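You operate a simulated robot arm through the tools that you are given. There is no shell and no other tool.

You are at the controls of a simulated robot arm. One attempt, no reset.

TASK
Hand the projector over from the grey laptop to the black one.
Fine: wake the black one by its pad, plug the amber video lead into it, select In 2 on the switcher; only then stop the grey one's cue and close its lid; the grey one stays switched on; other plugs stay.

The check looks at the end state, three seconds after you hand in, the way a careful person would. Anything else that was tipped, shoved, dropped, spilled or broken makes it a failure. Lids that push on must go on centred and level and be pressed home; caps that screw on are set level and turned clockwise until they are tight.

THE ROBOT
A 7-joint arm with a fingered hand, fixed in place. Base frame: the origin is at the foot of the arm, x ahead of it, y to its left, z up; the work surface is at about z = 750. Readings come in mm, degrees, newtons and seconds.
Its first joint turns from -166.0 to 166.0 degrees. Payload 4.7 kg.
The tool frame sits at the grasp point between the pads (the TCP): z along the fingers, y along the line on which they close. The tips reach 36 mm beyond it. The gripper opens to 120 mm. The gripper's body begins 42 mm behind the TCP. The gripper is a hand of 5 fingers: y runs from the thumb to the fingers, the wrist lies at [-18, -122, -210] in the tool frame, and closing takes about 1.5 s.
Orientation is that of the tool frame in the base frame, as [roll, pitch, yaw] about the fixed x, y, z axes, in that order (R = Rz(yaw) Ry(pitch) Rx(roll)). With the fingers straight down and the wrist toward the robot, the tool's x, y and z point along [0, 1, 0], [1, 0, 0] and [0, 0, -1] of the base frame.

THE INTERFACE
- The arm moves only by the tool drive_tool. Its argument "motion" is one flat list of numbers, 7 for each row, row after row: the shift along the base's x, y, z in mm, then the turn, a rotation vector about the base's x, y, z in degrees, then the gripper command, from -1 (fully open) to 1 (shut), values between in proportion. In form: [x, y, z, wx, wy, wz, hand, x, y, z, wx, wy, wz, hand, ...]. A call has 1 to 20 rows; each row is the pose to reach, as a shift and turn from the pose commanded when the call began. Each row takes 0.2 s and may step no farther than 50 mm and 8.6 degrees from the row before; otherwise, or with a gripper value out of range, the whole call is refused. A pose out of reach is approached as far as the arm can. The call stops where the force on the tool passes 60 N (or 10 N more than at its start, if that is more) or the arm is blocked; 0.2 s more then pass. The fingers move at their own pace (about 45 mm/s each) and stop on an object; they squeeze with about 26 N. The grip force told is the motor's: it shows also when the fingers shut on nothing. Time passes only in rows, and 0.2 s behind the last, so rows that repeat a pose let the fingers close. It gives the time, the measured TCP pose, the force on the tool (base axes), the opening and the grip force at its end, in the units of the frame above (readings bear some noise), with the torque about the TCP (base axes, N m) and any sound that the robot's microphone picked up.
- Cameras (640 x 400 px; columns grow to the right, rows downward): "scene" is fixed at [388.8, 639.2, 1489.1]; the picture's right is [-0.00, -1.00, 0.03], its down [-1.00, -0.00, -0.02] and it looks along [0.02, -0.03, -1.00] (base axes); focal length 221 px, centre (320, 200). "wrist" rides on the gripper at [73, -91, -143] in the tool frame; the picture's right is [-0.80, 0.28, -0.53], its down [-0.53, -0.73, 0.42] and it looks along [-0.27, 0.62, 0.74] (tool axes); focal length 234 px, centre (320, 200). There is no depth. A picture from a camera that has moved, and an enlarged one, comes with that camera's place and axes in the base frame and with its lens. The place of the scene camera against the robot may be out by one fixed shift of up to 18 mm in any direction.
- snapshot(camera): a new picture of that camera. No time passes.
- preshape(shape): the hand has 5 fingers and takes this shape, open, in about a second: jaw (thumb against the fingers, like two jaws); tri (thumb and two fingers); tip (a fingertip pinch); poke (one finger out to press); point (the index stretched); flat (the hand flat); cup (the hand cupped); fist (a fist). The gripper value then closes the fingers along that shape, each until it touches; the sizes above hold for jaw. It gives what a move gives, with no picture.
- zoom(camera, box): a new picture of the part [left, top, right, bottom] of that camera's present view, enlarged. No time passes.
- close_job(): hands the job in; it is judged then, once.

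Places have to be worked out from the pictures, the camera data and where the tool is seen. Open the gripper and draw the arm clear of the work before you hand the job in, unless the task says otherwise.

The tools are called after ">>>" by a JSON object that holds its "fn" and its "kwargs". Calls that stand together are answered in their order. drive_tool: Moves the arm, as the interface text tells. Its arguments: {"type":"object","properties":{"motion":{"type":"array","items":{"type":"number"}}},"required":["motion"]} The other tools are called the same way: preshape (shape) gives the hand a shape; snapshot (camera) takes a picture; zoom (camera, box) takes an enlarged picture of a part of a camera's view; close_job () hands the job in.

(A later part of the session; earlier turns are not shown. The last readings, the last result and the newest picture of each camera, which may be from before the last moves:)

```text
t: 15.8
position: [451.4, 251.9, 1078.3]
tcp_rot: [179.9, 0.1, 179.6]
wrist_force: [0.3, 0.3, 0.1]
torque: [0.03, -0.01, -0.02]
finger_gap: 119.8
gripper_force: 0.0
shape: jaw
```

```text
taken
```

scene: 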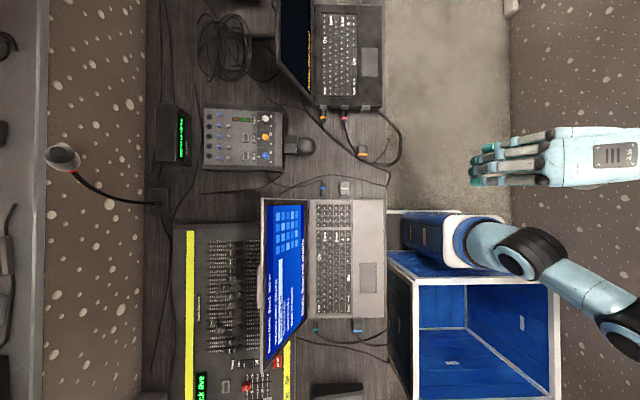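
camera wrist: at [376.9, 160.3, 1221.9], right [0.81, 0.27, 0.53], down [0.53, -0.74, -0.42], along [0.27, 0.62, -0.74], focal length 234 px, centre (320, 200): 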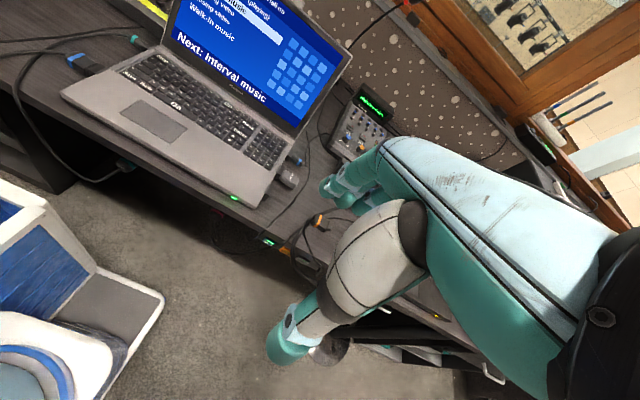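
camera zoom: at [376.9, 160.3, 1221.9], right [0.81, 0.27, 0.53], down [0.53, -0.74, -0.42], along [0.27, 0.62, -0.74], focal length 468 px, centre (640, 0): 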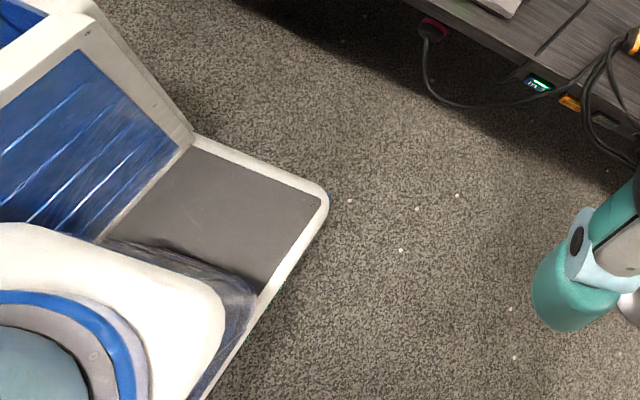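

There it is: a switcher mounted under the front edge of the desk, with a lit "In 1" button and more beside it. Zooming in on it.

>>> {"fn": "zoom", "kwargs": {"camera": "wrist", "box": [240, 210, 340, 290]}}

>>> {"fn": "zoom", "kwargs": {"camera": "wrist", "box": [200, 170, 360, 300]}}

>>> {"fn": "zoom", "kwargs": {"camera": "wrist", "box": [60, 0, 300, 210]}}

```text
5.00 times, centred on (290, 250) of wrist
camera zoom: at [376.9, 160.3, 1221.9], right [0.81, 0.27, 0.53], down [0.53, -0.74, -0.42], along [0.27, 0.62, -0.74], focal length 1171 px, centre (470, -50)
```

zoom: 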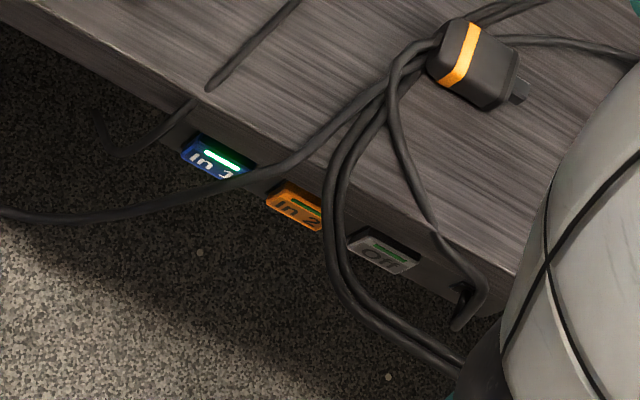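

```text
3.08 times, centred on (280, 235) of wrist
camera zoom: at [376.9, 160.3, 1221.9], right [0.81, 0.27, 0.53], down [0.53, -0.74, -0.42], along [0.27, 0.62, -0.74], focal length 720 px, centre (443, 92)
```

zoom: 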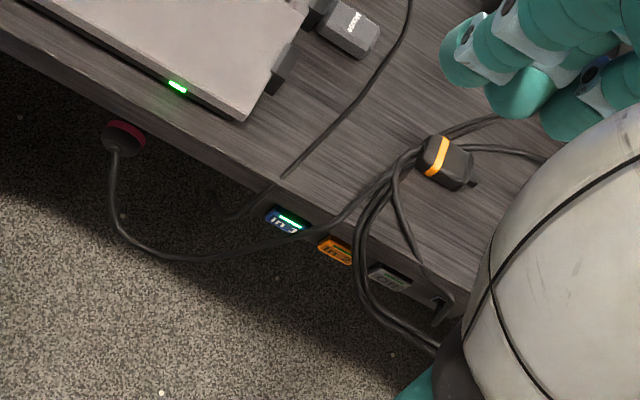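

```text
1.90 times, centred on (180, 105) of wrist
camera zoom: at [376.9, 160.3, 1221.9], right [0.81, 0.27, 0.53], down [0.53, -0.74, -0.42], along [0.27, 0.62, -0.74], focal length 446 px, centre (587, 381)
```

zoom: 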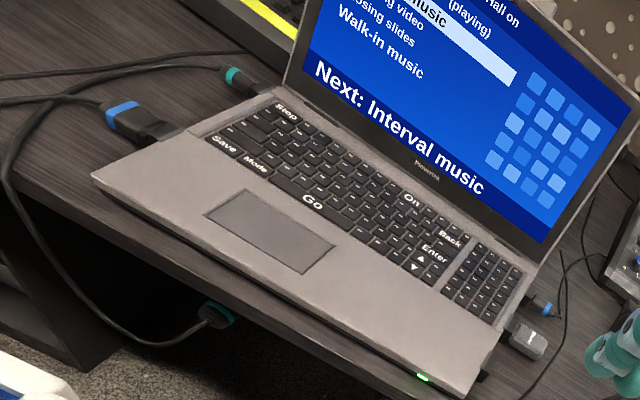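

The switcher (In 1 blue lit, In 2 amber, Off grey) is on the desk's front panel, below the edge near x≈520, y≈395, z≈715. First I'll give the hand the poke shape and see where the fingertip sits.

>>> {"fn": "preshape", "kwargs": {"shape": "poke"}}

>>> {"fn": "snapshot", "kwargs": {"camera": "wrist"}}

>>> {"fn": "zoom", "kwargs": {"camera": "scene", "box": [440, 100, 640, 220]}}

```text
t: 16.7
position: [450.4, 250.1, 1078.1]
tcp_rot: [-180.0, 0.0, 179.5]
wrist_force: [-1.0, -0.3, -0.6]
torque: [0.0, 0.02, -0.02]
finger_gap: 0.0
gripper_force: 0.1
shape: poke
```

```text
taken
camera wrist: at [377.0, 160.7, 1222.4], right [0.81, 0.27, 0.53], down [0.53, -0.74, -0.42], along [0.27, 0.62, -0.74], focal length 234 px, centre (320, 200)
```

wrist: 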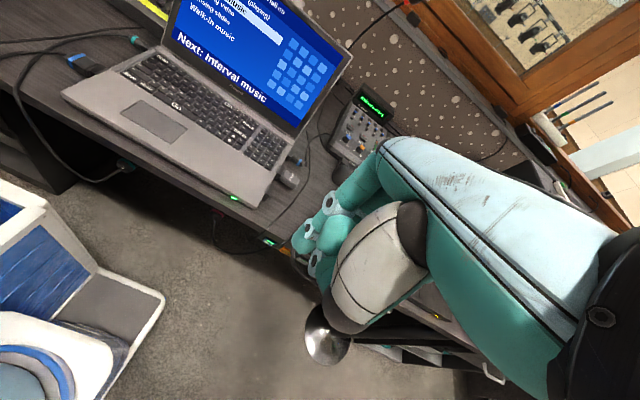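

```text
3.20 times, centred on (540, 160) of scene
camera zoom: at [388.8, 639.2, 1489.1], right [0.0, -1.0, 0.03], down [-1.0, 0.0, -0.02], along [0.02, -0.03, -1.0], focal length 707 px, centre (-384, 328)
```

zoom: 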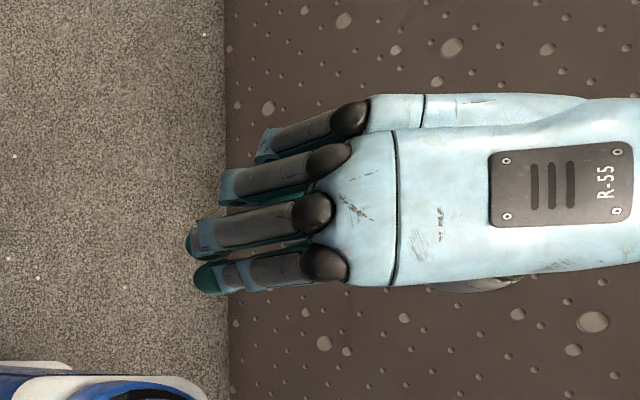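

Let me zoom on the fingers in the wrist view to see which one extends.

>>> {"fn": "zoom", "kwargs": {"camera": "wrist", "box": [260, 150, 440, 370]}}

>>> {"fn": "zoom", "kwargs": {"camera": "scene", "box": [480, 130, 560, 200]}}

```text
1.82 times, centred on (350, 260) of wrist
camera zoom: at [377.0, 160.7, 1222.4], right [0.81, 0.27, 0.53], down [0.53, -0.74, -0.42], along [0.27, 0.62, -0.74], focal length 426 px, centre (266, 91)
```

zoom: 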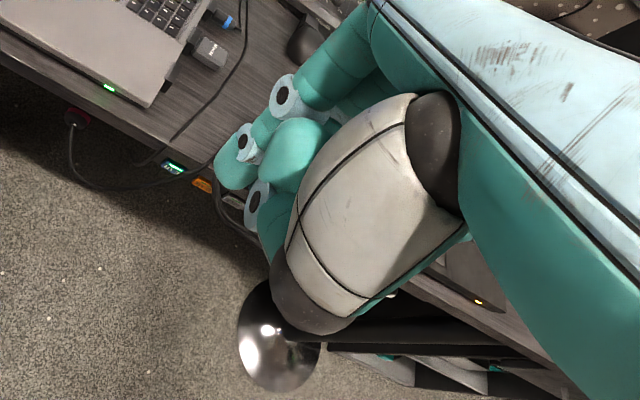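

```text
5.71 times, centred on (520, 165) of scene
camera zoom: at [388.8, 639.2, 1489.1], right [0.0, -1.0, 0.03], down [-1.0, 0.0, -0.02], along [0.02, -0.03, -1.0], focal length 1262 px, centre (-823, 400)
```

zoom: 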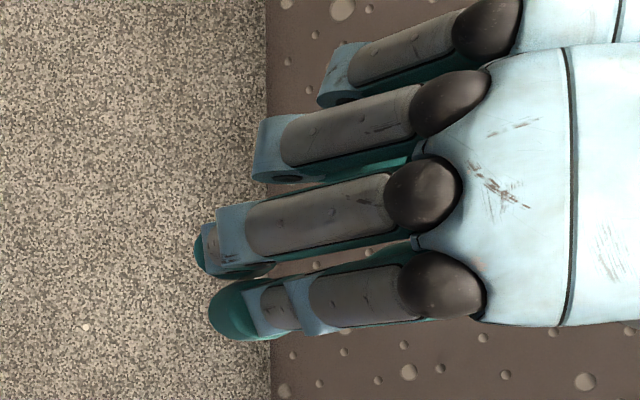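

To learn the fingertip's place in the tool frame I'll turn the hand sideways so that the fixed camera sees it in profile.

>>> {"fn": "drive_tool", "kwargs": {"motion": [10, 10, 0, 0, -8.2, 0, -1, 20, 20, 0, 0, -16.4, 0, -1, 30, 30, 0, 0, -24.6, 0, -1, 40, 40, 0, 0, -32.8, 0, -1, 50, 50, 0, 0, -41, 0, -1, 60, 60, 0, 0, -49.2, 0, -1, 70, 70, 0, 0, -57.4, 0, -1, 80, 80, 0, 0, -65.6, 0, -1, 90, 90, 0, 0, -73.8, 0, -1, 100, 100, 0, 0, -82, 0, -1, 110, 110, 0, 0, -90, 0, -1]}}

>>> {"fn": "snapshot", "kwargs": {"camera": "scene"}}

>>> {"fn": "snapshot", "kwargs": {"camera": "wrist"}}

```text
t: 19.1
position: [557.3, 364.3, 1080.1]
tcp_rot: [85.8, 89.3, 85.8]
wrist_force: [0.1, -0.9, 0.1]
torque: [-0.02, -0.03, 0.0]
finger_gap: 0.1
gripper_force: 0.1
shape: poke
```

```text
taken
```

scene: 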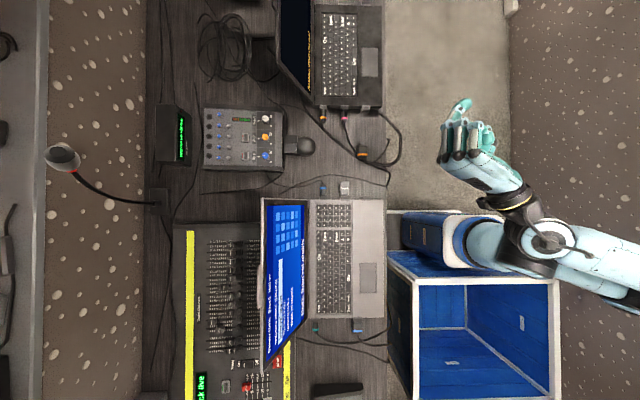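

```text
taken
camera wrist: at [412.8, 273.3, 1005.4], right [-0.53, 0.27, 0.81], down [0.42, -0.74, 0.52], along [0.74, 0.62, 0.27], focal length 234 px, centre (320, 200)
```

wrist: 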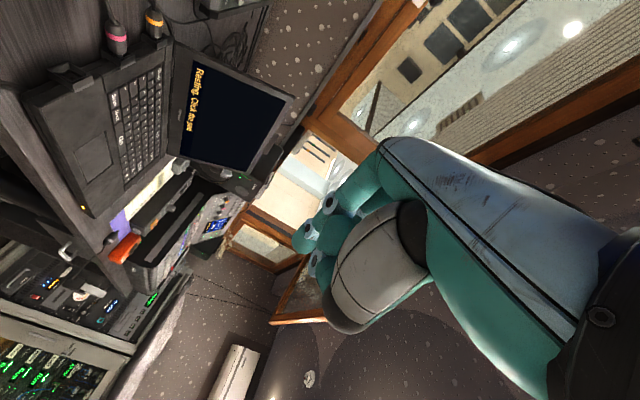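

>>> {"fn": "zoom", "kwargs": {"camera": "scene", "box": [430, 90, 530, 190]}}

>>> {"fn": "zoom", "kwargs": {"camera": "scene", "box": [435, 92, 505, 162]}}

```text
4.00 times, centred on (480, 140) of scene
camera zoom: at [388.8, 639.2, 1489.1], right [0.0, -1.0, 0.03], down [-1.0, 0.0, -0.02], along [0.02, -0.03, -1.0], focal length 884 px, centre (-320, 440)
```

zoom: 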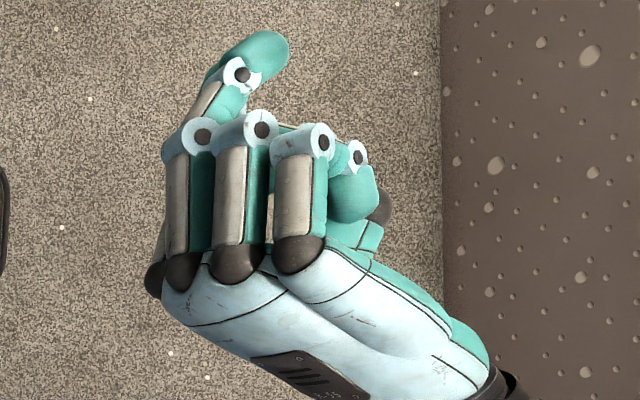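

```text
5.71 times, centred on (470, 127) of scene
camera zoom: at [388.8, 639.2, 1489.1], right [0.0, -1.0, 0.03], down [-1.0, 0.0, -0.02], along [0.02, -0.03, -1.0], focal length 1262 px, centre (-537, 617)
```

zoom: 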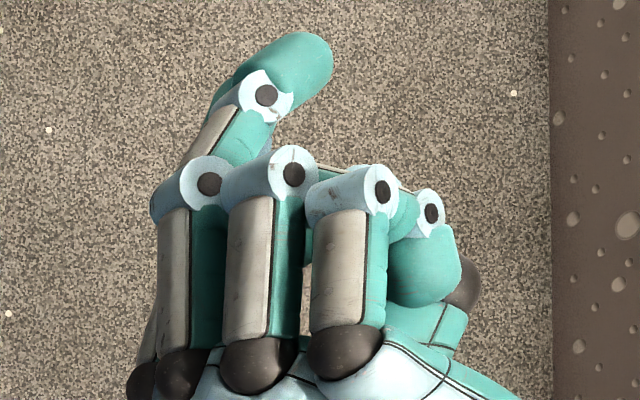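

In poke the index is hooked at its last joint. I'll look at "point" too, which might give a straighter finger.

>>> {"fn": "preshape", "kwargs": {"shape": "point"}}

>>> {"fn": "zoom", "kwargs": {"camera": "scene", "box": [430, 70, 530, 190]}}

>>> {"fn": "zoom", "kwargs": {"camera": "wrist", "box": [220, 100, 440, 340]}}

```text
t: 20.0
position: [555.7, 364.6, 1077.8]
tcp_rot: [102.5, 89.5, 102.6]
wrist_force: [0.4, 0.1, 0.7]
torque: [0.0, 0.03, 0.02]
finger_gap: 0.0
gripper_force: 0.1
shape: point
```

```text
3.33 times, centred on (480, 130) of scene
camera zoom: at [388.8, 639.2, 1489.1], right [0.0, -1.0, 0.03], down [-1.0, 0.0, -0.02], along [0.02, -0.03, -1.0], focal length 736 px, centre (-213, 433)
```

zoom: 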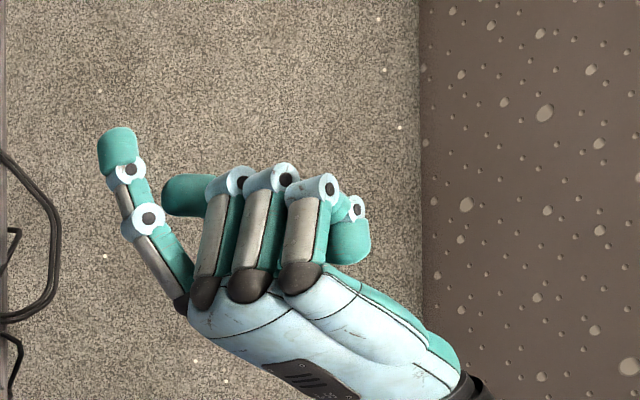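

```text
1.67 times, centred on (330, 220) of wrist
camera zoom: at [412.7, 273.0, 1005.3], right [-0.52, 0.27, 0.81], down [0.42, -0.74, 0.53], along [0.74, 0.62, 0.27], focal length 390 px, centre (303, 167)
```

zoom: 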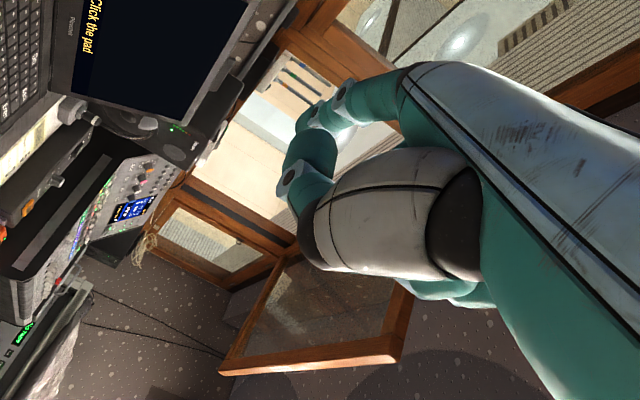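

"Point" gives a straighter, leading index finger. I'll zoom closely on the tip in both views so I can fix its place in the tool frame.

>>> {"fn": "zoom", "kwargs": {"camera": "wrist", "box": [280, 140, 380, 240]}}

>>> {"fn": "zoom", "kwargs": {"camera": "scene", "box": [440, 90, 500, 170]}}

```text
4.00 times, centred on (330, 190) of wrist
camera zoom: at [412.7, 273.0, 1005.3], right [-0.52, 0.27, 0.81], down [0.42, -0.74, 0.53], along [0.74, 0.62, 0.27], focal length 937 px, centre (280, 240)
```

zoom: 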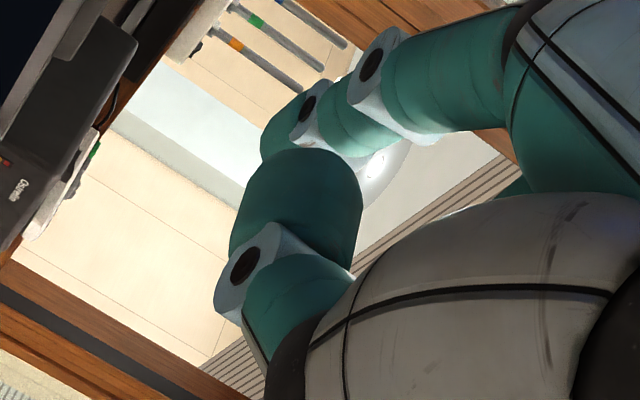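

```text
5.00 times, centred on (470, 130) of scene
camera zoom: at [388.8, 639.2, 1489.1], right [0.0, -1.0, 0.03], down [-1.0, 0.0, -0.02], along [0.02, -0.03, -1.0], focal length 1105 px, centre (-430, 550)
```

zoom: 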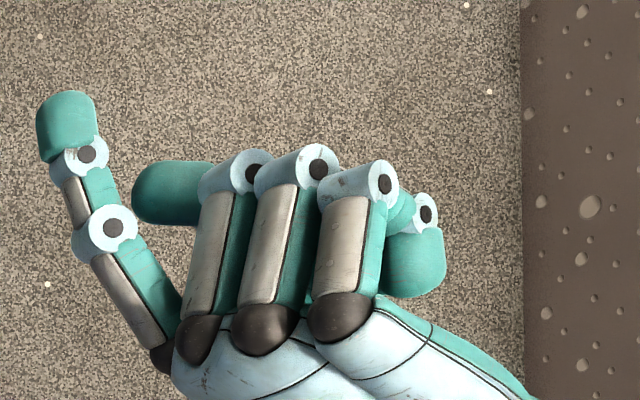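

Point puts the tip far off the tool axis; poke keeps it near the axis (about 45–50 mm below the TCP), with the other fingers well clear. I'll return to poke, turn the fingers down again and head above the black laptop's pad.

>>> {"fn": "preshape", "kwargs": {"shape": "poke"}}

>>> {"fn": "drive_tool", "kwargs": {"motion": [8, -5, 5, 0, 8.2, 0, -1, 16, -10, 10, 0, 16.4, 0, -1, 24, -15, 15, 0, 24.6, 0, -1, 32, -20, 20, 0, 32.8, 0, -1, 40, -25, 25, 0, 41, 0, -1, 48, -30, 30, 0, 49.2, 0, -1, 56, -30, 35, 0, 57.4, 0, -1, 64, -30, 40, 0, 65.6, 0, -1, 72, -30, 45, 0, 73.8, 0, -1, 80, -30, 50, 0, 82, 0, -1, 90, -30, 50, 0, 90, 0, -1]}}

>>> {"fn": "drive_tool", "kwargs": {"motion": [10, 10, 0, 0, 0, -8, -1, 20, 20, 0, 0, 0, -16, -1, 30, 30, 0, 0, 0, -24, -1, 50, 40, 0, 0, 0, -32, -1, 70, 50, 0, 0, 0, -40, -1, 90, 60, 0, 0, 0, -48, -1, 110, 70, 0, 0, 0, -56, -1, 130, 80, 0, 0, 0, -62, -1]}}

>>> {"fn": "snapshot", "kwargs": {"camera": "wrist"}}

>>> {"fn": "snapshot", "kwargs": {"camera": "scene"}}

```text
t: 20.9
position: [556.4, 362.8, 1078.2]
tcp_rot: [104.8, 89.5, 104.7]
wrist_force: [-0.5, 0.7, 0.3]
torque: [-0.06, 0.01, -0.01]
finger_gap: 0.1
gripper_force: 0.0
shape: poke
```

```text
t: 23.3
position: [647.1, 333.5, 1130.0]
tcp_rot: [179.9, -0.1, 179.5]
wrist_force: [-1.7, 0.0, 0.8]
torque: [-0.01, -0.06, -0.02]
finger_gap: 0.1
gripper_force: 0.1
shape: poke
```

```text
t: 25.1
position: [778.1, 412.5, 1130.3]
tcp_rot: [179.9, -0.1, 117.3]
wrist_force: [0.3, 0.2, 0.7]
torque: [-0.01, 0.01, 0.0]
finger_gap: 0.0
gripper_force: 0.0
shape: poke
```

```text
taken
camera wrist: at [663.1, 435.5, 1273.7], right [0.62, -0.59, 0.53], down [-0.41, -0.81, -0.43], along [0.67, 0.05, -0.74], focal length 234 px, centre (320, 200)
```

wrist: 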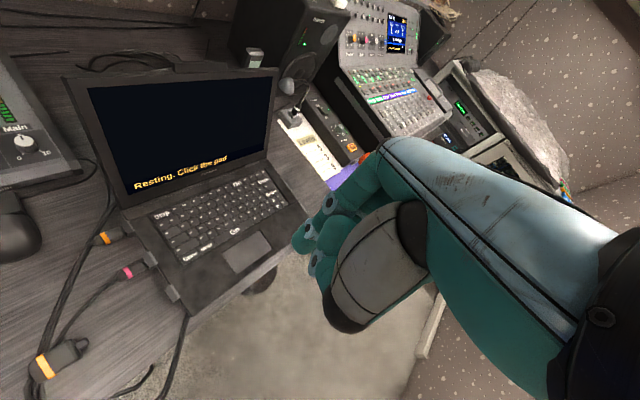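

```text
taken
```

scene: 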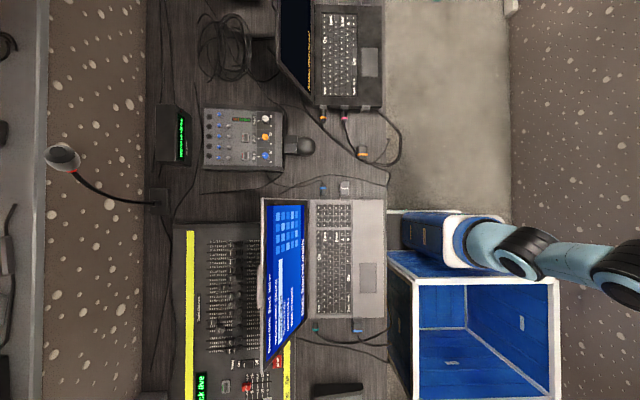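

The pad is in view near the fingers. Zooming in to locate the pad's corners and the fingertip.

>>> {"fn": "zoom", "kwargs": {"camera": "wrist", "box": [200, 180, 360, 300]}}

>>> {"fn": "zoom", "kwargs": {"camera": "wrist", "box": [100, 140, 320, 320]}}

```text
3.33 times, centred on (280, 240) of wrist
camera zoom: at [663.1, 435.5, 1273.7], right [0.62, -0.59, 0.53], down [-0.41, -0.81, -0.43], along [0.67, 0.05, -0.74], focal length 781 px, centre (453, 67)
```

zoom: 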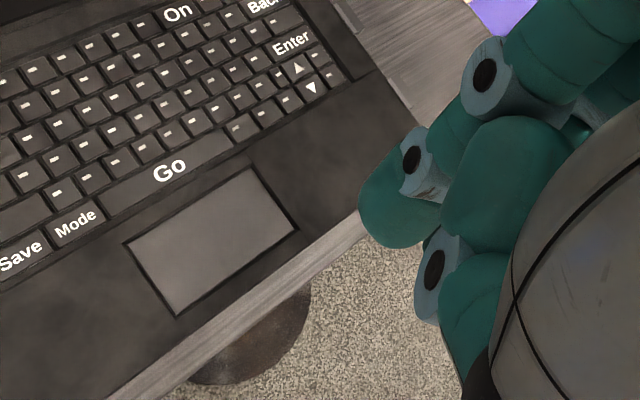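

```text
2.22 times, centred on (210, 230) of wrist
camera zoom: at [663.1, 435.5, 1273.7], right [0.62, -0.59, 0.53], down [-0.41, -0.81, -0.43], along [0.67, 0.05, -0.74], focal length 520 px, centre (564, 133)
```

zoom: 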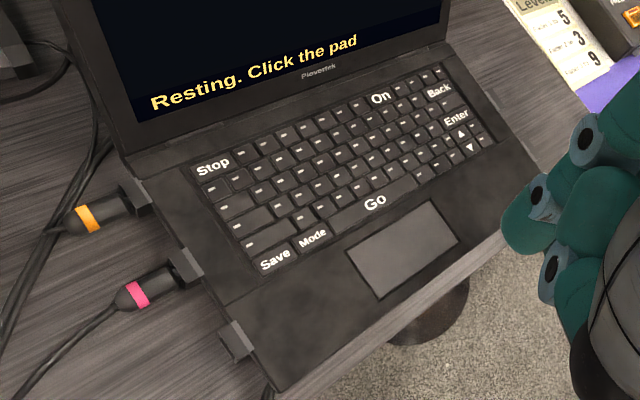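

Pad spans roughly x 819–916, y 431–487 at z≈768; the predicted fingertip matches the image. I'll descend above its near part (tip near x=847, y=457) and check the picture.

>>> {"fn": "drive_tool", "kwargs": {"motion": [12, 7, -40, 0, 0, 0, -1, 24, 14, -80, 0, 0, 0, -1, 36, 21, -120, 0, 0, 0, -1, 48, 28, -160, 0, 0, 0, -1, 60, 34, -200, 0, 0, 0, -1, 73, 39, -240, 0, 0, 0, -1]}}

>>> {"fn": "snapshot", "kwargs": {"camera": "wrist"}}

>>> {"fn": "zoom", "kwargs": {"camera": "wrist", "box": [200, 180, 360, 300]}}

>>> {"fn": "zoom", "kwargs": {"camera": "scene", "box": [280, 0, 480, 140]}}

```text
t: 26.5
position: [849.9, 451.2, 891.3]
tcp_rot: [179.9, 0.0, 117.5]
wrist_force: [0.3, -0.4, 1.6]
torque: [-0.01, 0.02, 0.03]
finger_gap: 0.0
gripper_force: 0.0
shape: poke
```

```text
taken
camera wrist: at [735.1, 473.5, 1035.1], right [0.62, -0.58, 0.53], down [-0.4, -0.81, -0.43], along [0.68, 0.05, -0.74], focal length 234 px, centre (320, 200)
```

wrist: 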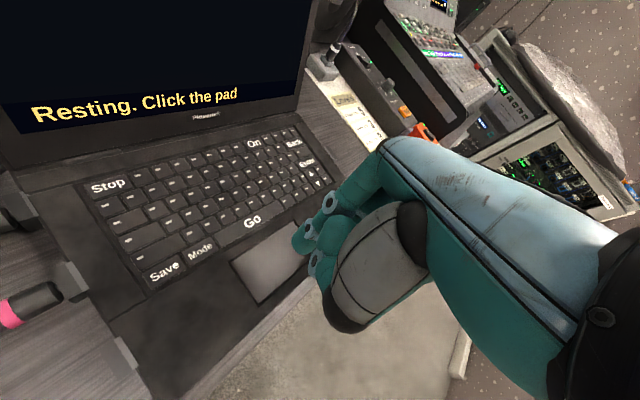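

```text
3.33 times, centred on (280, 240) of wrist
camera zoom: at [735.1, 473.5, 1035.1], right [0.62, -0.58, 0.53], down [-0.4, -0.81, -0.43], along [0.68, 0.05, -0.74], focal length 781 px, centre (453, 67)
```

zoom: 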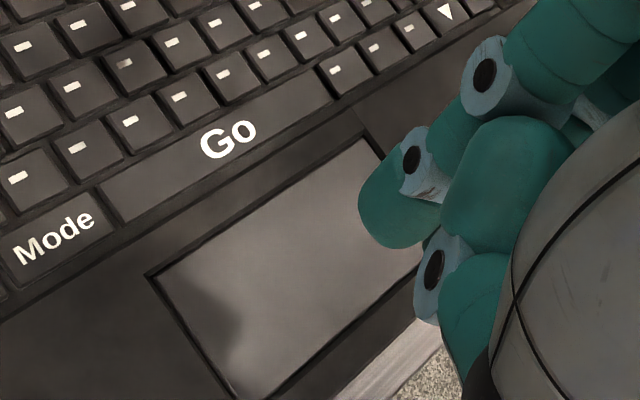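

```text
2.86 times, centred on (380, 70) of scene
camera zoom: at [388.8, 639.2, 1489.1], right [0.0, -1.0, 0.03], down [-1.0, 0.0, -0.02], along [0.02, -0.03, -1.0], focal length 631 px, centre (149, 571)
```

zoom: 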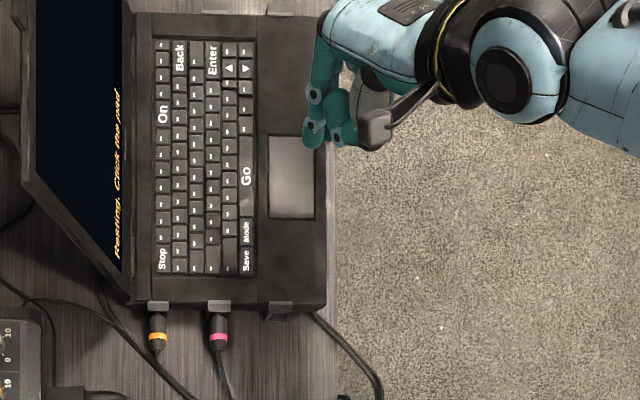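

The fingertip is centred over the pad's near half at about 75 mm height. Descending close to it, then feeling for contact.

>>> {"fn": "drive_tool", "kwargs": {"motion": [0, 0, -25, 0, 0, 0, -1, 0, 0, -45, 0, 0, 0, -1, 0, 0, -60, 0, 0, 0, -1]}}

>>> {"fn": "zoom", "kwargs": {"camera": "wrist", "box": [200, 180, 360, 300]}}

>>> {"fn": "zoom", "kwargs": {"camera": "scene", "box": [320, 20, 440, 100]}}

```text
t: 27.3
position: [849.1, 452.6, 828.7]
tcp_rot: [180.0, 0.0, 117.6]
wrist_force: [-0.3, 1.1, 0.4]
torque: [-0.03, -0.01, -0.01]
finger_gap: 0.0
gripper_force: 0.0
shape: poke
```

```text
3.33 times, centred on (280, 240) of wrist
camera zoom: at [735.7, 474.6, 971.9], right [0.62, -0.58, 0.53], down [-0.4, -0.81, -0.42], along [0.67, 0.05, -0.74], focal length 781 px, centre (453, 67)
```

zoom: 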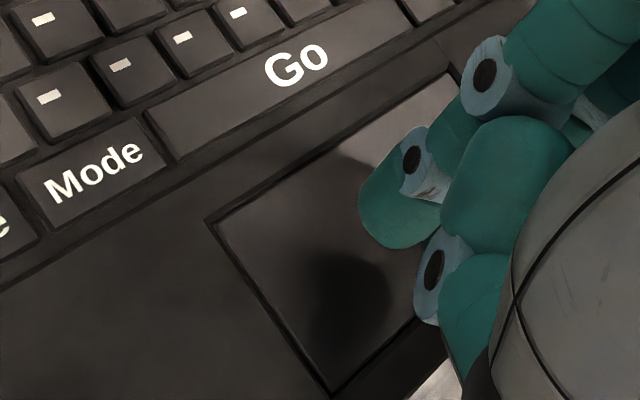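

```text
5.00 times, centred on (380, 60) of scene
camera zoom: at [388.8, 639.2, 1489.1], right [0.0, -1.0, 0.03], down [-1.0, 0.0, -0.02], along [0.02, -0.03, -1.0], focal length 1105 px, centre (20, 900)
```

zoom: 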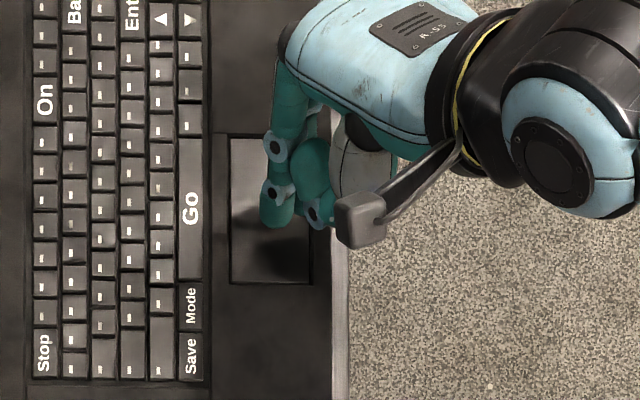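

Shadow and tip converge on the pad. Now small 3 mm steps down to feel the contact.

>>> {"fn": "drive_tool", "kwargs": {"motion": [0, 0, -3, 0, 0, 0, -1, 0, 0, -6, 0, 0, 0, -1, 0, 0, -8, 0, 0, 0, -1]}}

>>> {"fn": "zoom", "kwargs": {"camera": "wrist", "box": [0, 60, 360, 300]}}

```text
t: 28.1
position: [850.9, 452.3, 820.1]
tcp_rot: [179.9, -0.1, 117.6]
wrist_force: [0.0, 0.0, 0.3]
torque: [0.05, -0.02, -0.01]
finger_gap: 0.0
gripper_force: 0.0
shape: poke
```

```text
1.67 times, centred on (180, 180) of wrist
camera zoom: at [736.0, 474.9, 963.9], right [0.62, -0.58, 0.53], down [-0.4, -0.81, -0.42], along [0.67, 0.05, -0.74], focal length 390 px, centre (553, 233)
```

zoom: 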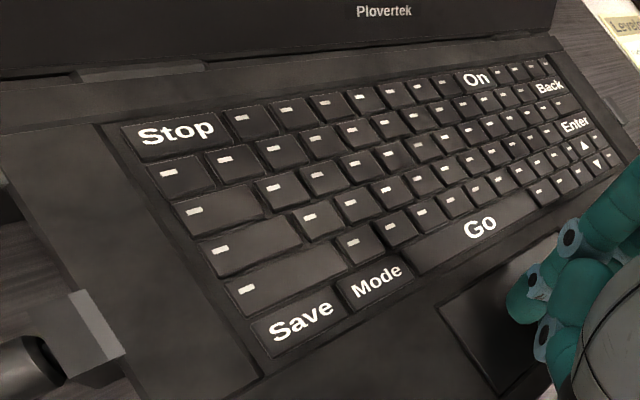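

No contact yet at TCP z=820. Continuing down in 2 mm steps.

>>> {"fn": "drive_tool", "kwargs": {"motion": [0, 0, -2, 0, 0, 0, -1, 0, 0, -4, 0, 0, 0, -1, 0, 0, -6, 0, 0, 0, -1]}}

>>> {"fn": "zoom", "kwargs": {"camera": "wrist", "box": [200, 180, 360, 300]}}

```text
t: 28.9
position: [849.6, 451.9, 813.3]
tcp_rot: [-180.0, 0.0, 117.5]
wrist_force: [-0.4, -0.4, 0.6]
torque: [-0.02, -0.02, -0.01]
finger_gap: 0.0
gripper_force: 0.1
shape: poke
```

```text
3.33 times, centred on (280, 240) of wrist
camera zoom: at [735.8, 474.1, 957.8], right [0.62, -0.58, 0.53], down [-0.4, -0.81, -0.42], along [0.67, 0.05, -0.74], focal length 781 px, centre (453, 67)
```

zoom: 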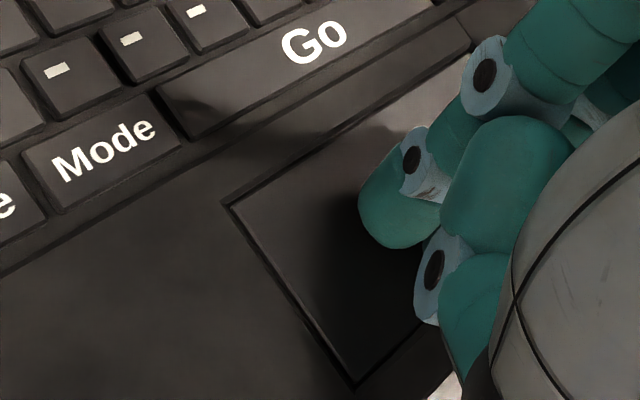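

Still free at z=813. Continuing in 2 mm steps.

>>> {"fn": "drive_tool", "kwargs": {"motion": [0, 0, -2, 0, 0, 0, -1, 0, 0, -4, 0, 0, 0, -1, 0, 0, -6, 0, 0, 0, -1]}}

>>> {"fn": "snapshot", "kwargs": {"camera": "wrist"}}

```text
t: 29.7
position: [849.5, 453.1, 811.1]
tcp_rot: [179.7, 0.0, 117.5]
wrist_force: [1.8, -1.5, 13.7]
torque: [-0.26, -0.18, 0.0]
finger_gap: 0.3
gripper_force: 0.1
shape: poke
heard: click
```

```text
taken
camera wrist: at [735.8, 474.4, 954.5], right [0.62, -0.59, 0.53], down [-0.4, -0.81, -0.43], along [0.68, 0.05, -0.73], focal length 234 px, centre (320, 200)
```

wrist: 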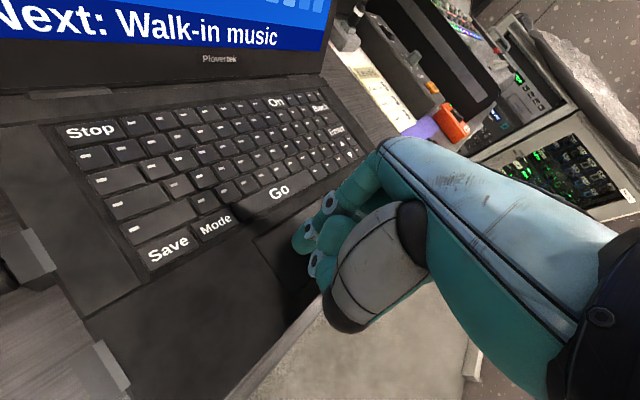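

Click heard and the black laptop's screen lit up. Lifting straight off and checking its screen.

>>> {"fn": "drive_tool", "kwargs": {"motion": [0, 0, 20, 0, 0, 0, -1, 0, 0, 60, 0, 0, 0, -1, 0, 0, 105, 0, 0, 0, -1, -20, -20, 150, 0, 0, 0, -1, -40, -40, 195, 0, 0, 0, -1, -70, -60, 230, 0, 0, 0, -1, -110, -70, 250, 0, 0, 0, -1, -155, -70, 250, 0, 0, 0, -1]}}

>>> {"fn": "snapshot", "kwargs": {"camera": "wrist"}}

>>> {"fn": "zoom", "kwargs": {"camera": "scene", "box": [260, 0, 420, 100]}}

```text
refused: row 4 steps farther than a row can; nothing moved
```

```text
taken
camera wrist: at [735.8, 474.4, 954.5], right [0.62, -0.59, 0.53], down [-0.4, -0.81, -0.43], along [0.68, 0.05, -0.73], focal length 234 px, centre (320, 200)
```

wrist: 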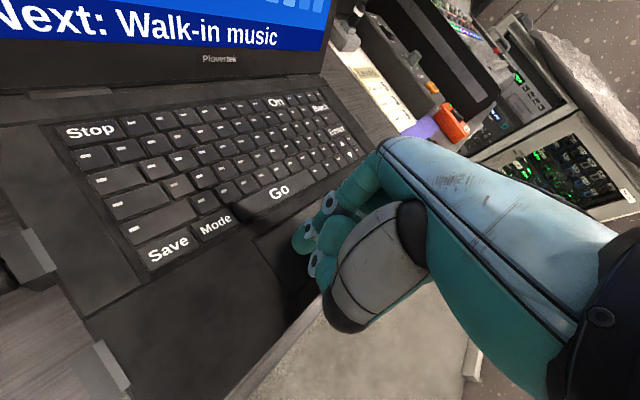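

```text
4.00 times, centred on (340, 50) of scene
camera zoom: at [388.8, 639.2, 1489.1], right [0.0, -1.0, 0.03], down [-1.0, 0.0, -0.02], along [0.02, -0.03, -1.0], focal length 884 px, centre (240, 800)
```

zoom: 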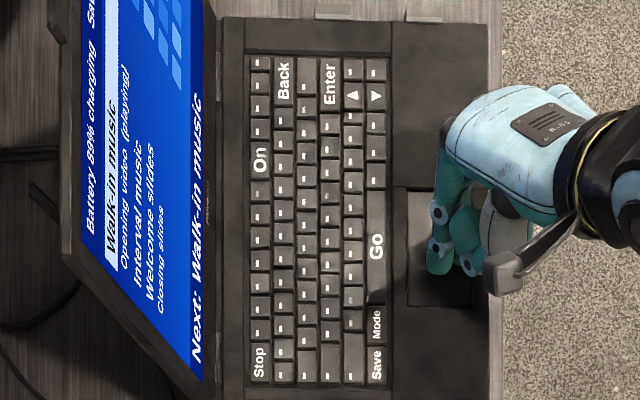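

The black laptop is awake ("Opening video (playing)"). One row was too long; I'll lift off in smaller steps.

>>> {"fn": "drive_tool", "kwargs": {"motion": [0, 0, 20, 0, 0, 0, -1, 0, 0, 60, 0, 0, 0, -1, 0, 0, 100, 0, 0, 0, -1, -20, -15, 138, 0, 0, 0, -1, -40, -30, 176, 0, 0, 0, -1, -70, -40, 210, 0, 0, 0, -1, -110, -45, 230, 0, 0, 0, -1, -155, -45, 240, 0, 0, 0, -1]}}

>>> {"fn": "snapshot", "kwargs": {"camera": "wrist"}}

>>> {"fn": "snapshot", "kwargs": {"camera": "scene"}}

```text
t: 31.5
position: [694.1, 405.7, 1049.6]
tcp_rot: [-179.9, 0.0, 117.6]
wrist_force: [1.1, 0.5, -0.8]
torque: [0.01, -0.01, -0.01]
finger_gap: 0.0
gripper_force: 0.2
shape: poke
```

```text
taken
camera wrist: at [580.0, 428.0, 1194.0], right [0.62, -0.58, 0.53], down [-0.41, -0.81, -0.42], along [0.67, 0.05, -0.74], focal length 234 px, centre (320, 200)
```

wrist: 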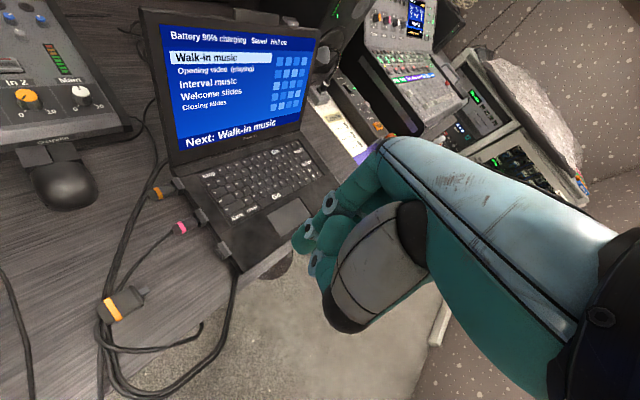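

```text
taken
```

scene: 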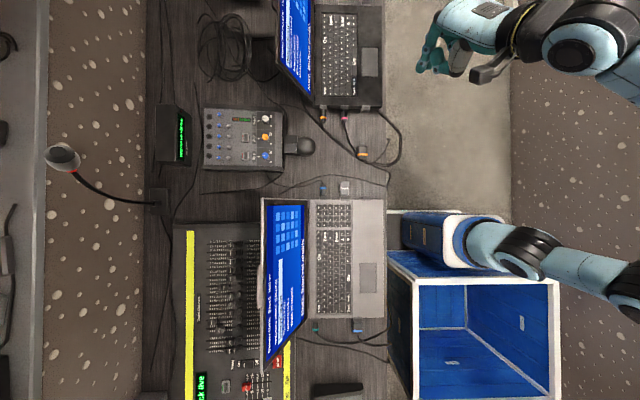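

Black laptop awake. Now the amber plug: zooming in on the plug and the empty socket.

>>> {"fn": "zoom", "kwargs": {"camera": "wrist", "box": [70, 240, 260, 380]}}

>>> {"fn": "zoom", "kwargs": {"camera": "wrist", "box": [130, 170, 280, 290]}}

>>> {"fn": "zoom", "kwargs": {"camera": "scene", "box": [330, 90, 410, 170]}}

```text
2.86 times, centred on (165, 310) of wrist
camera zoom: at [580.0, 428.0, 1194.0], right [0.62, -0.58, 0.53], down [-0.41, -0.81, -0.42], along [0.67, 0.05, -0.74], focal length 669 px, centre (763, -114)
```

zoom: 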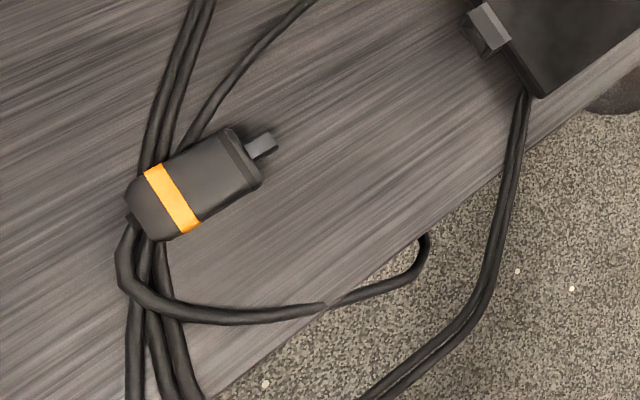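

```text
3.33 times, centred on (205, 230) of wrist
camera zoom: at [580.0, 428.0, 1194.0], right [0.62, -0.58, 0.53], down [-0.41, -0.81, -0.42], along [0.67, 0.05, -0.74], focal length 781 px, centre (703, 100)
```

zoom: 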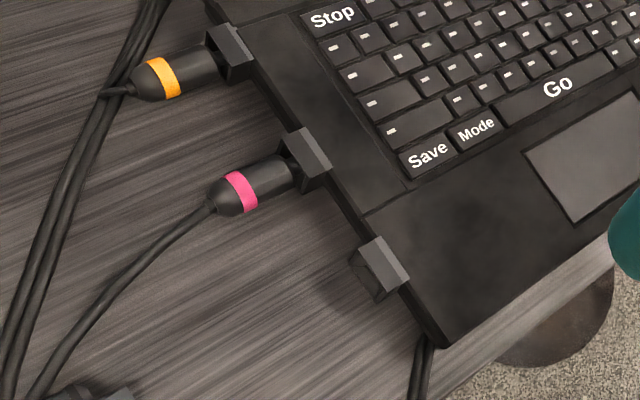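

```text
5.00 times, centred on (370, 130) of scene
camera zoom: at [388.8, 639.2, 1489.1], right [0.0, -1.0, 0.03], down [-1.0, 0.0, -0.02], along [0.02, -0.03, -1.0], focal length 1105 px, centre (70, 550)
```

zoom: 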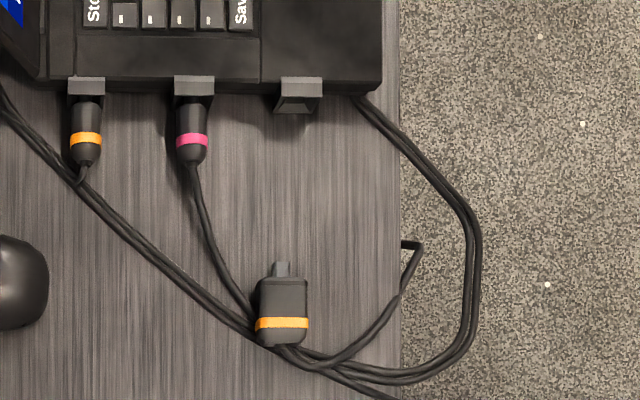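

The plug lies with its connector toward the socket (+x), body about x 548–592, y 471–505. I'll try the "tip" pinch shape and check how the fingers stand.

>>> {"fn": "preshape", "kwargs": {"shape": "tip"}}

>>> {"fn": "snapshot", "kwargs": {"camera": "wrist"}}

>>> {"fn": "zoom", "kwargs": {"camera": "scene", "box": [400, 0, 520, 100]}}

>>> {"fn": "zoom", "kwargs": {"camera": "wrist", "box": [230, 150, 430, 350]}}

```text
t: 32.4
position: [694.7, 406.9, 1050.2]
tcp_rot: [180.0, 0.1, 117.4]
wrist_force: [0.4, 0.1, 0.0]
torque: [0.0, -0.01, -0.02]
finger_gap: 119.9
gripper_force: 0.1
shape: tip
```

```text
taken
camera wrist: at [580.0, 427.9, 1194.9], right [0.62, -0.58, 0.53], down [-0.4, -0.81, -0.42], along [0.67, 0.05, -0.74], focal length 234 px, centre (320, 200)
```

wrist: 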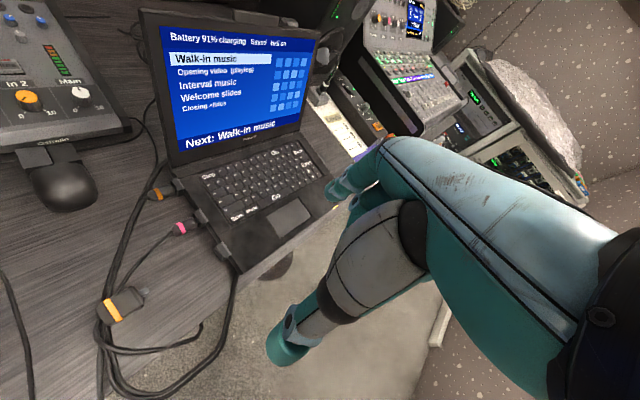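

```text
4.00 times, centred on (460, 50) of scene
camera zoom: at [388.8, 639.2, 1489.1], right [0.0, -1.0, 0.03], down [-1.0, 0.0, -0.02], along [0.02, -0.03, -1.0], focal length 884 px, centre (-240, 800)
```

zoom: 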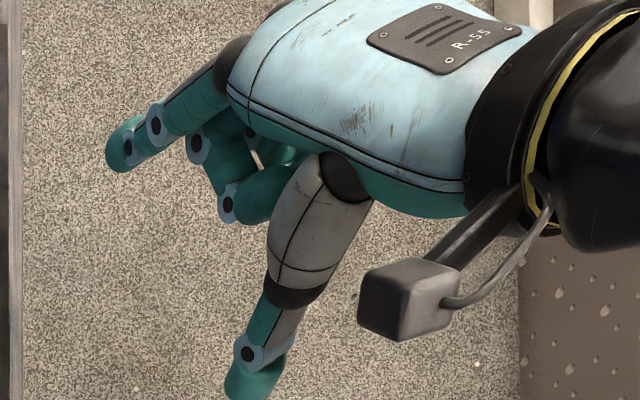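

```text
2.00 times, centred on (330, 250) of wrist
camera zoom: at [580.0, 427.9, 1194.9], right [0.62, -0.58, 0.53], down [-0.4, -0.81, -0.42], along [0.67, 0.05, -0.74], focal length 468 px, centre (300, 100)
```

zoom: 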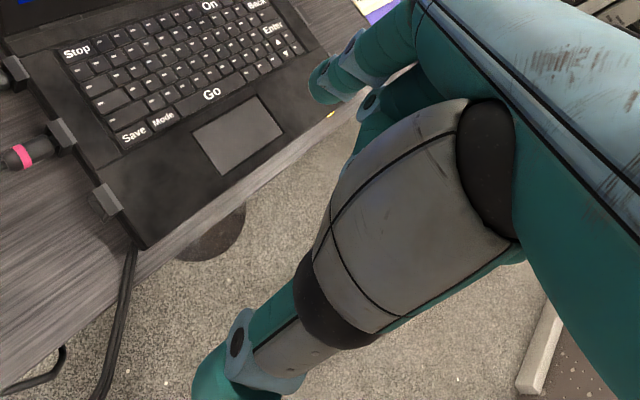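

Tip shape is an index–thumb pinch. I'll partly close it in the air to see where the fingertips come together relative to the TCP.

>>> {"fn": "drive_tool", "kwargs": {"motion": [-10, -10, 0, 0, 0, 5, 0.2, -20, -20, 0, 0, 0, 10, 0.2, -30, -30, 0, 0, 0, 15, 0.2, -40, -35, 0, 0, 0, 20, 0.2, -50, -40, 0, 0, 0, 25, 0.2, -60, -45, 0, 0, 0, 30, 0.2, -70, -50, 0, 0, 0, 37, 0.2, -80, -50, 0, 0, 0, 44, 0.2, -90, -50, 0, 0, 0, 51, 0.2, -100, -50, 0, 0, 0, 58, 0.2, -110, -50, 0, 0, 0, 62.5, 0.2]}}

>>> {"fn": "snapshot", "kwargs": {"camera": "wrist"}}

>>> {"fn": "zoom", "kwargs": {"camera": "wrist", "box": [230, 150, 430, 350]}}

>>> {"fn": "zoom", "kwargs": {"camera": "scene", "box": [400, 50, 560, 150]}}

```text
t: 34.8
position: [585.7, 358.0, 1048.5]
tcp_rot: [-180.0, 0.0, -179.9]
wrist_force: [-0.8, 1.0, 0.0]
torque: [0.03, 0.0, 0.01]
finger_gap: 48.7
gripper_force: 0.1
shape: tip
```

```text
taken
camera wrist: at [512.9, 266.0, 1192.0], right [0.8, 0.28, 0.53], down [0.53, -0.73, -0.42], along [0.27, 0.62, -0.74], focal length 234 px, centre (320, 200)
```

wrist: 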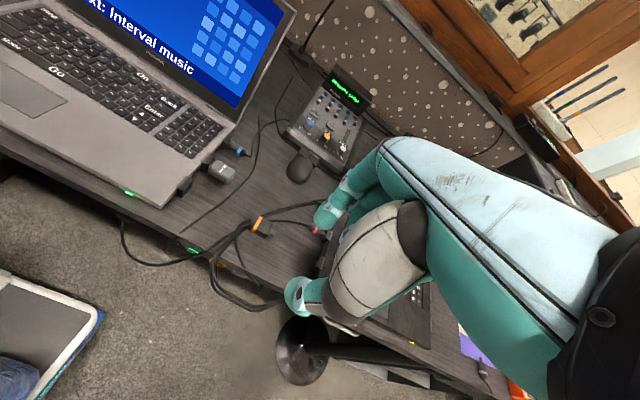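

```text
2.00 times, centred on (330, 250) of wrist
camera zoom: at [512.9, 266.0, 1192.0], right [0.8, 0.28, 0.53], down [0.53, -0.73, -0.42], along [0.27, 0.62, -0.74], focal length 468 px, centre (300, 100)
```

zoom: 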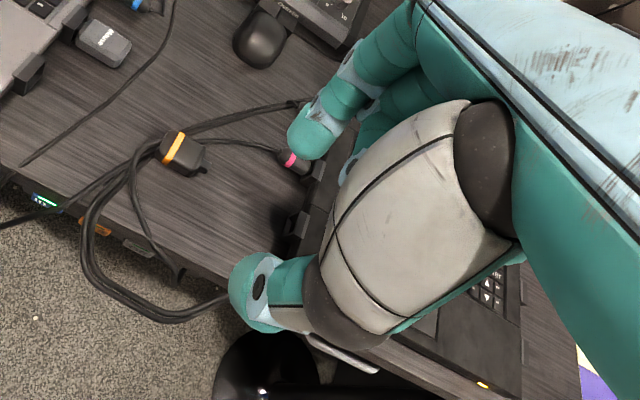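

```text
4.00 times, centred on (480, 100) of scene
camera zoom: at [388.8, 639.2, 1489.1], right [0.0, -1.0, 0.03], down [-1.0, 0.0, -0.02], along [0.02, -0.03, -1.0], focal length 884 px, centre (-320, 600)
```

zoom: 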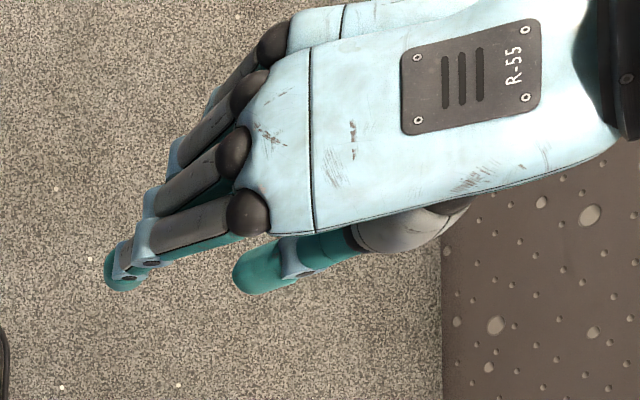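

I need the tips' profile (how far below the TCP each reaches), so I'll turn the hand sideways again for the fixed camera.

>>> {"fn": "drive_tool", "kwargs": {"motion": [0, 0, 0, 0, -8.2, 0, 0.2, 0, 0, 0, 0, -16.4, 0, 0.2, 0, 0, 0, 0, -24.6, 0, 0.2, 0, 0, 0, 0, -32.8, 0, 0.2, 0, 0, 0, 0, -41, 0, 0.2, 0, 0, 0, 0, -49.2, 0, 0.2, 0, 0, 0, 0, -57.4, 0, 0.2, 0, 0, 0, 0, -65.6, 0, 0.2, 0, 0, 0, 0, -73.8, 0, 0.2, 0, 0, 0, 0, -82, 0, 0.2, 0, 0, 0, 0, -90, 0, 0.2]}}

>>> {"fn": "zoom", "kwargs": {"camera": "scene", "box": [420, 60, 560, 180]}}

```text
t: 37.2
position: [584.3, 357.6, 1049.6]
tcp_rot: [92.3, 89.9, 92.2]
wrist_force: [-0.2, -0.5, 0.5]
torque: [0.0, 0.03, 0.03]
finger_gap: 49.0
gripper_force: 0.0
shape: tip
```

```text
3.33 times, centred on (490, 120) of scene
camera zoom: at [388.8, 639.2, 1489.1], right [0.0, -1.0, 0.03], down [-1.0, 0.0, -0.02], along [0.02, -0.03, -1.0], focal length 736 px, centre (-247, 467)
```

zoom: 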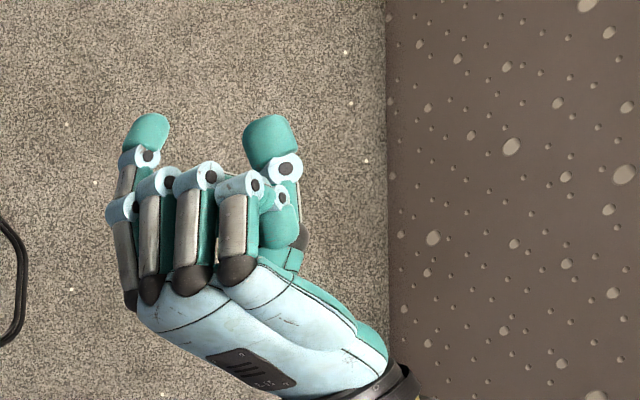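

Both tips reach about 40 mm below the TCP and the curled fingers stay ~30 mm higher – good. Turning the hand back down and moving over the plug.

>>> {"fn": "drive_tool", "kwargs": {"motion": [0, 10, 0, 0, 8.2, 0, 0.05, 0, 20, 0, 0, 16.4, 0, 0.05, 0, 30, 0, 0, 24.6, 0, 0.05, 0, 40, 0, 0, 32.8, 0, 0.05, 0, 50, 0, 0, 41, 0, 0.05, 0, 60, 0, 0, 49.2, 0, 0.05, 0, 72, 0, 0, 57.4, 0, 0.05, 0, 84, 0, 0, 65.6, 0, 0.05, 0, 96, 0, 0, 73.8, 0, 0.05, -1, 108, -20, 0, 82, 0, 0.05, -1, 120, -50, 0, 90, 0, 0.05, -1, 130, -90, 0, 90, 0, 0.05, -1, 130, -130, 0, 90, 0, 0.05]}}

>>> {"fn": "snapshot", "kwargs": {"camera": "wrist"}}

>>> {"fn": "zoom", "kwargs": {"camera": "wrist", "box": [220, 180, 360, 320]}}

>>> {"fn": "zoom", "kwargs": {"camera": "scene", "box": [330, 90, 430, 170]}}

```text
t: 40.0
position: [585.7, 488.5, 919.5]
tcp_rot: [179.9, 0.0, -180.0]
wrist_force: [0.2, 0.8, 1.4]
torque: [0.02, -0.04, 0.0]
finger_gap: 56.5
gripper_force: 0.1
shape: tip
```

```text
taken
camera wrist: at [513.7, 396.0, 1063.1], right [0.8, 0.28, 0.53], down [0.53, -0.73, -0.42], along [0.27, 0.62, -0.74], focal length 234 px, centre (320, 200)
```

wrist: 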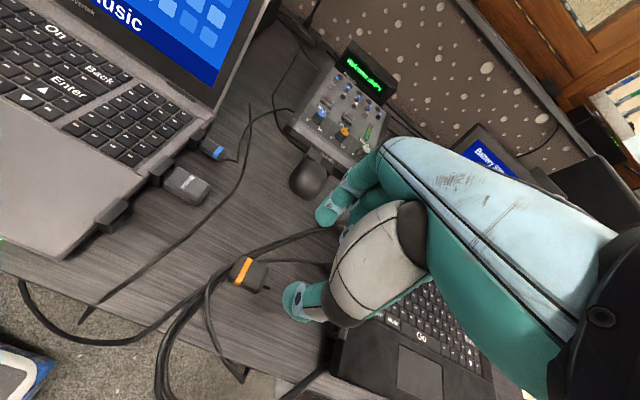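

```text
2.86 times, centred on (290, 250) of wrist
camera zoom: at [513.7, 396.0, 1063.1], right [0.8, 0.28, 0.53], down [0.53, -0.73, -0.42], along [0.27, 0.62, -0.74], focal length 669 px, centre (406, 57)
```

zoom: 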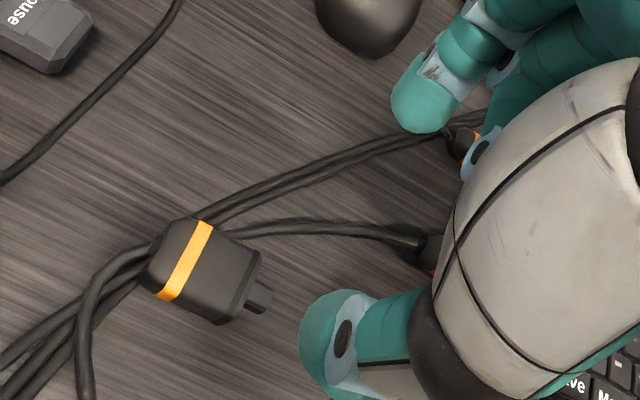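

```text
5.00 times, centred on (380, 130) of scene
camera zoom: at [388.8, 639.2, 1489.1], right [0.0, -1.0, 0.03], down [-1.0, 0.0, -0.02], along [0.02, -0.03, -1.0], focal length 1105 px, centre (20, 550)
```

zoom: 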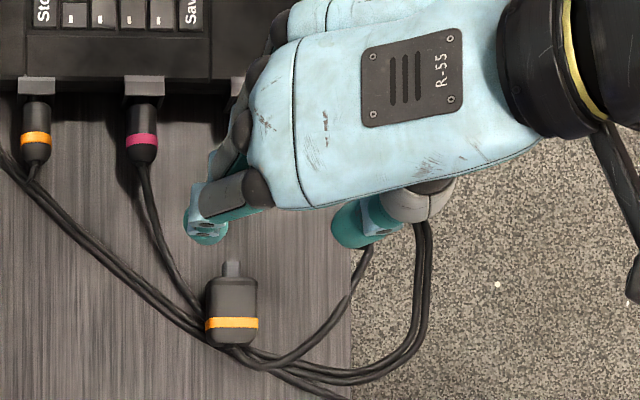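

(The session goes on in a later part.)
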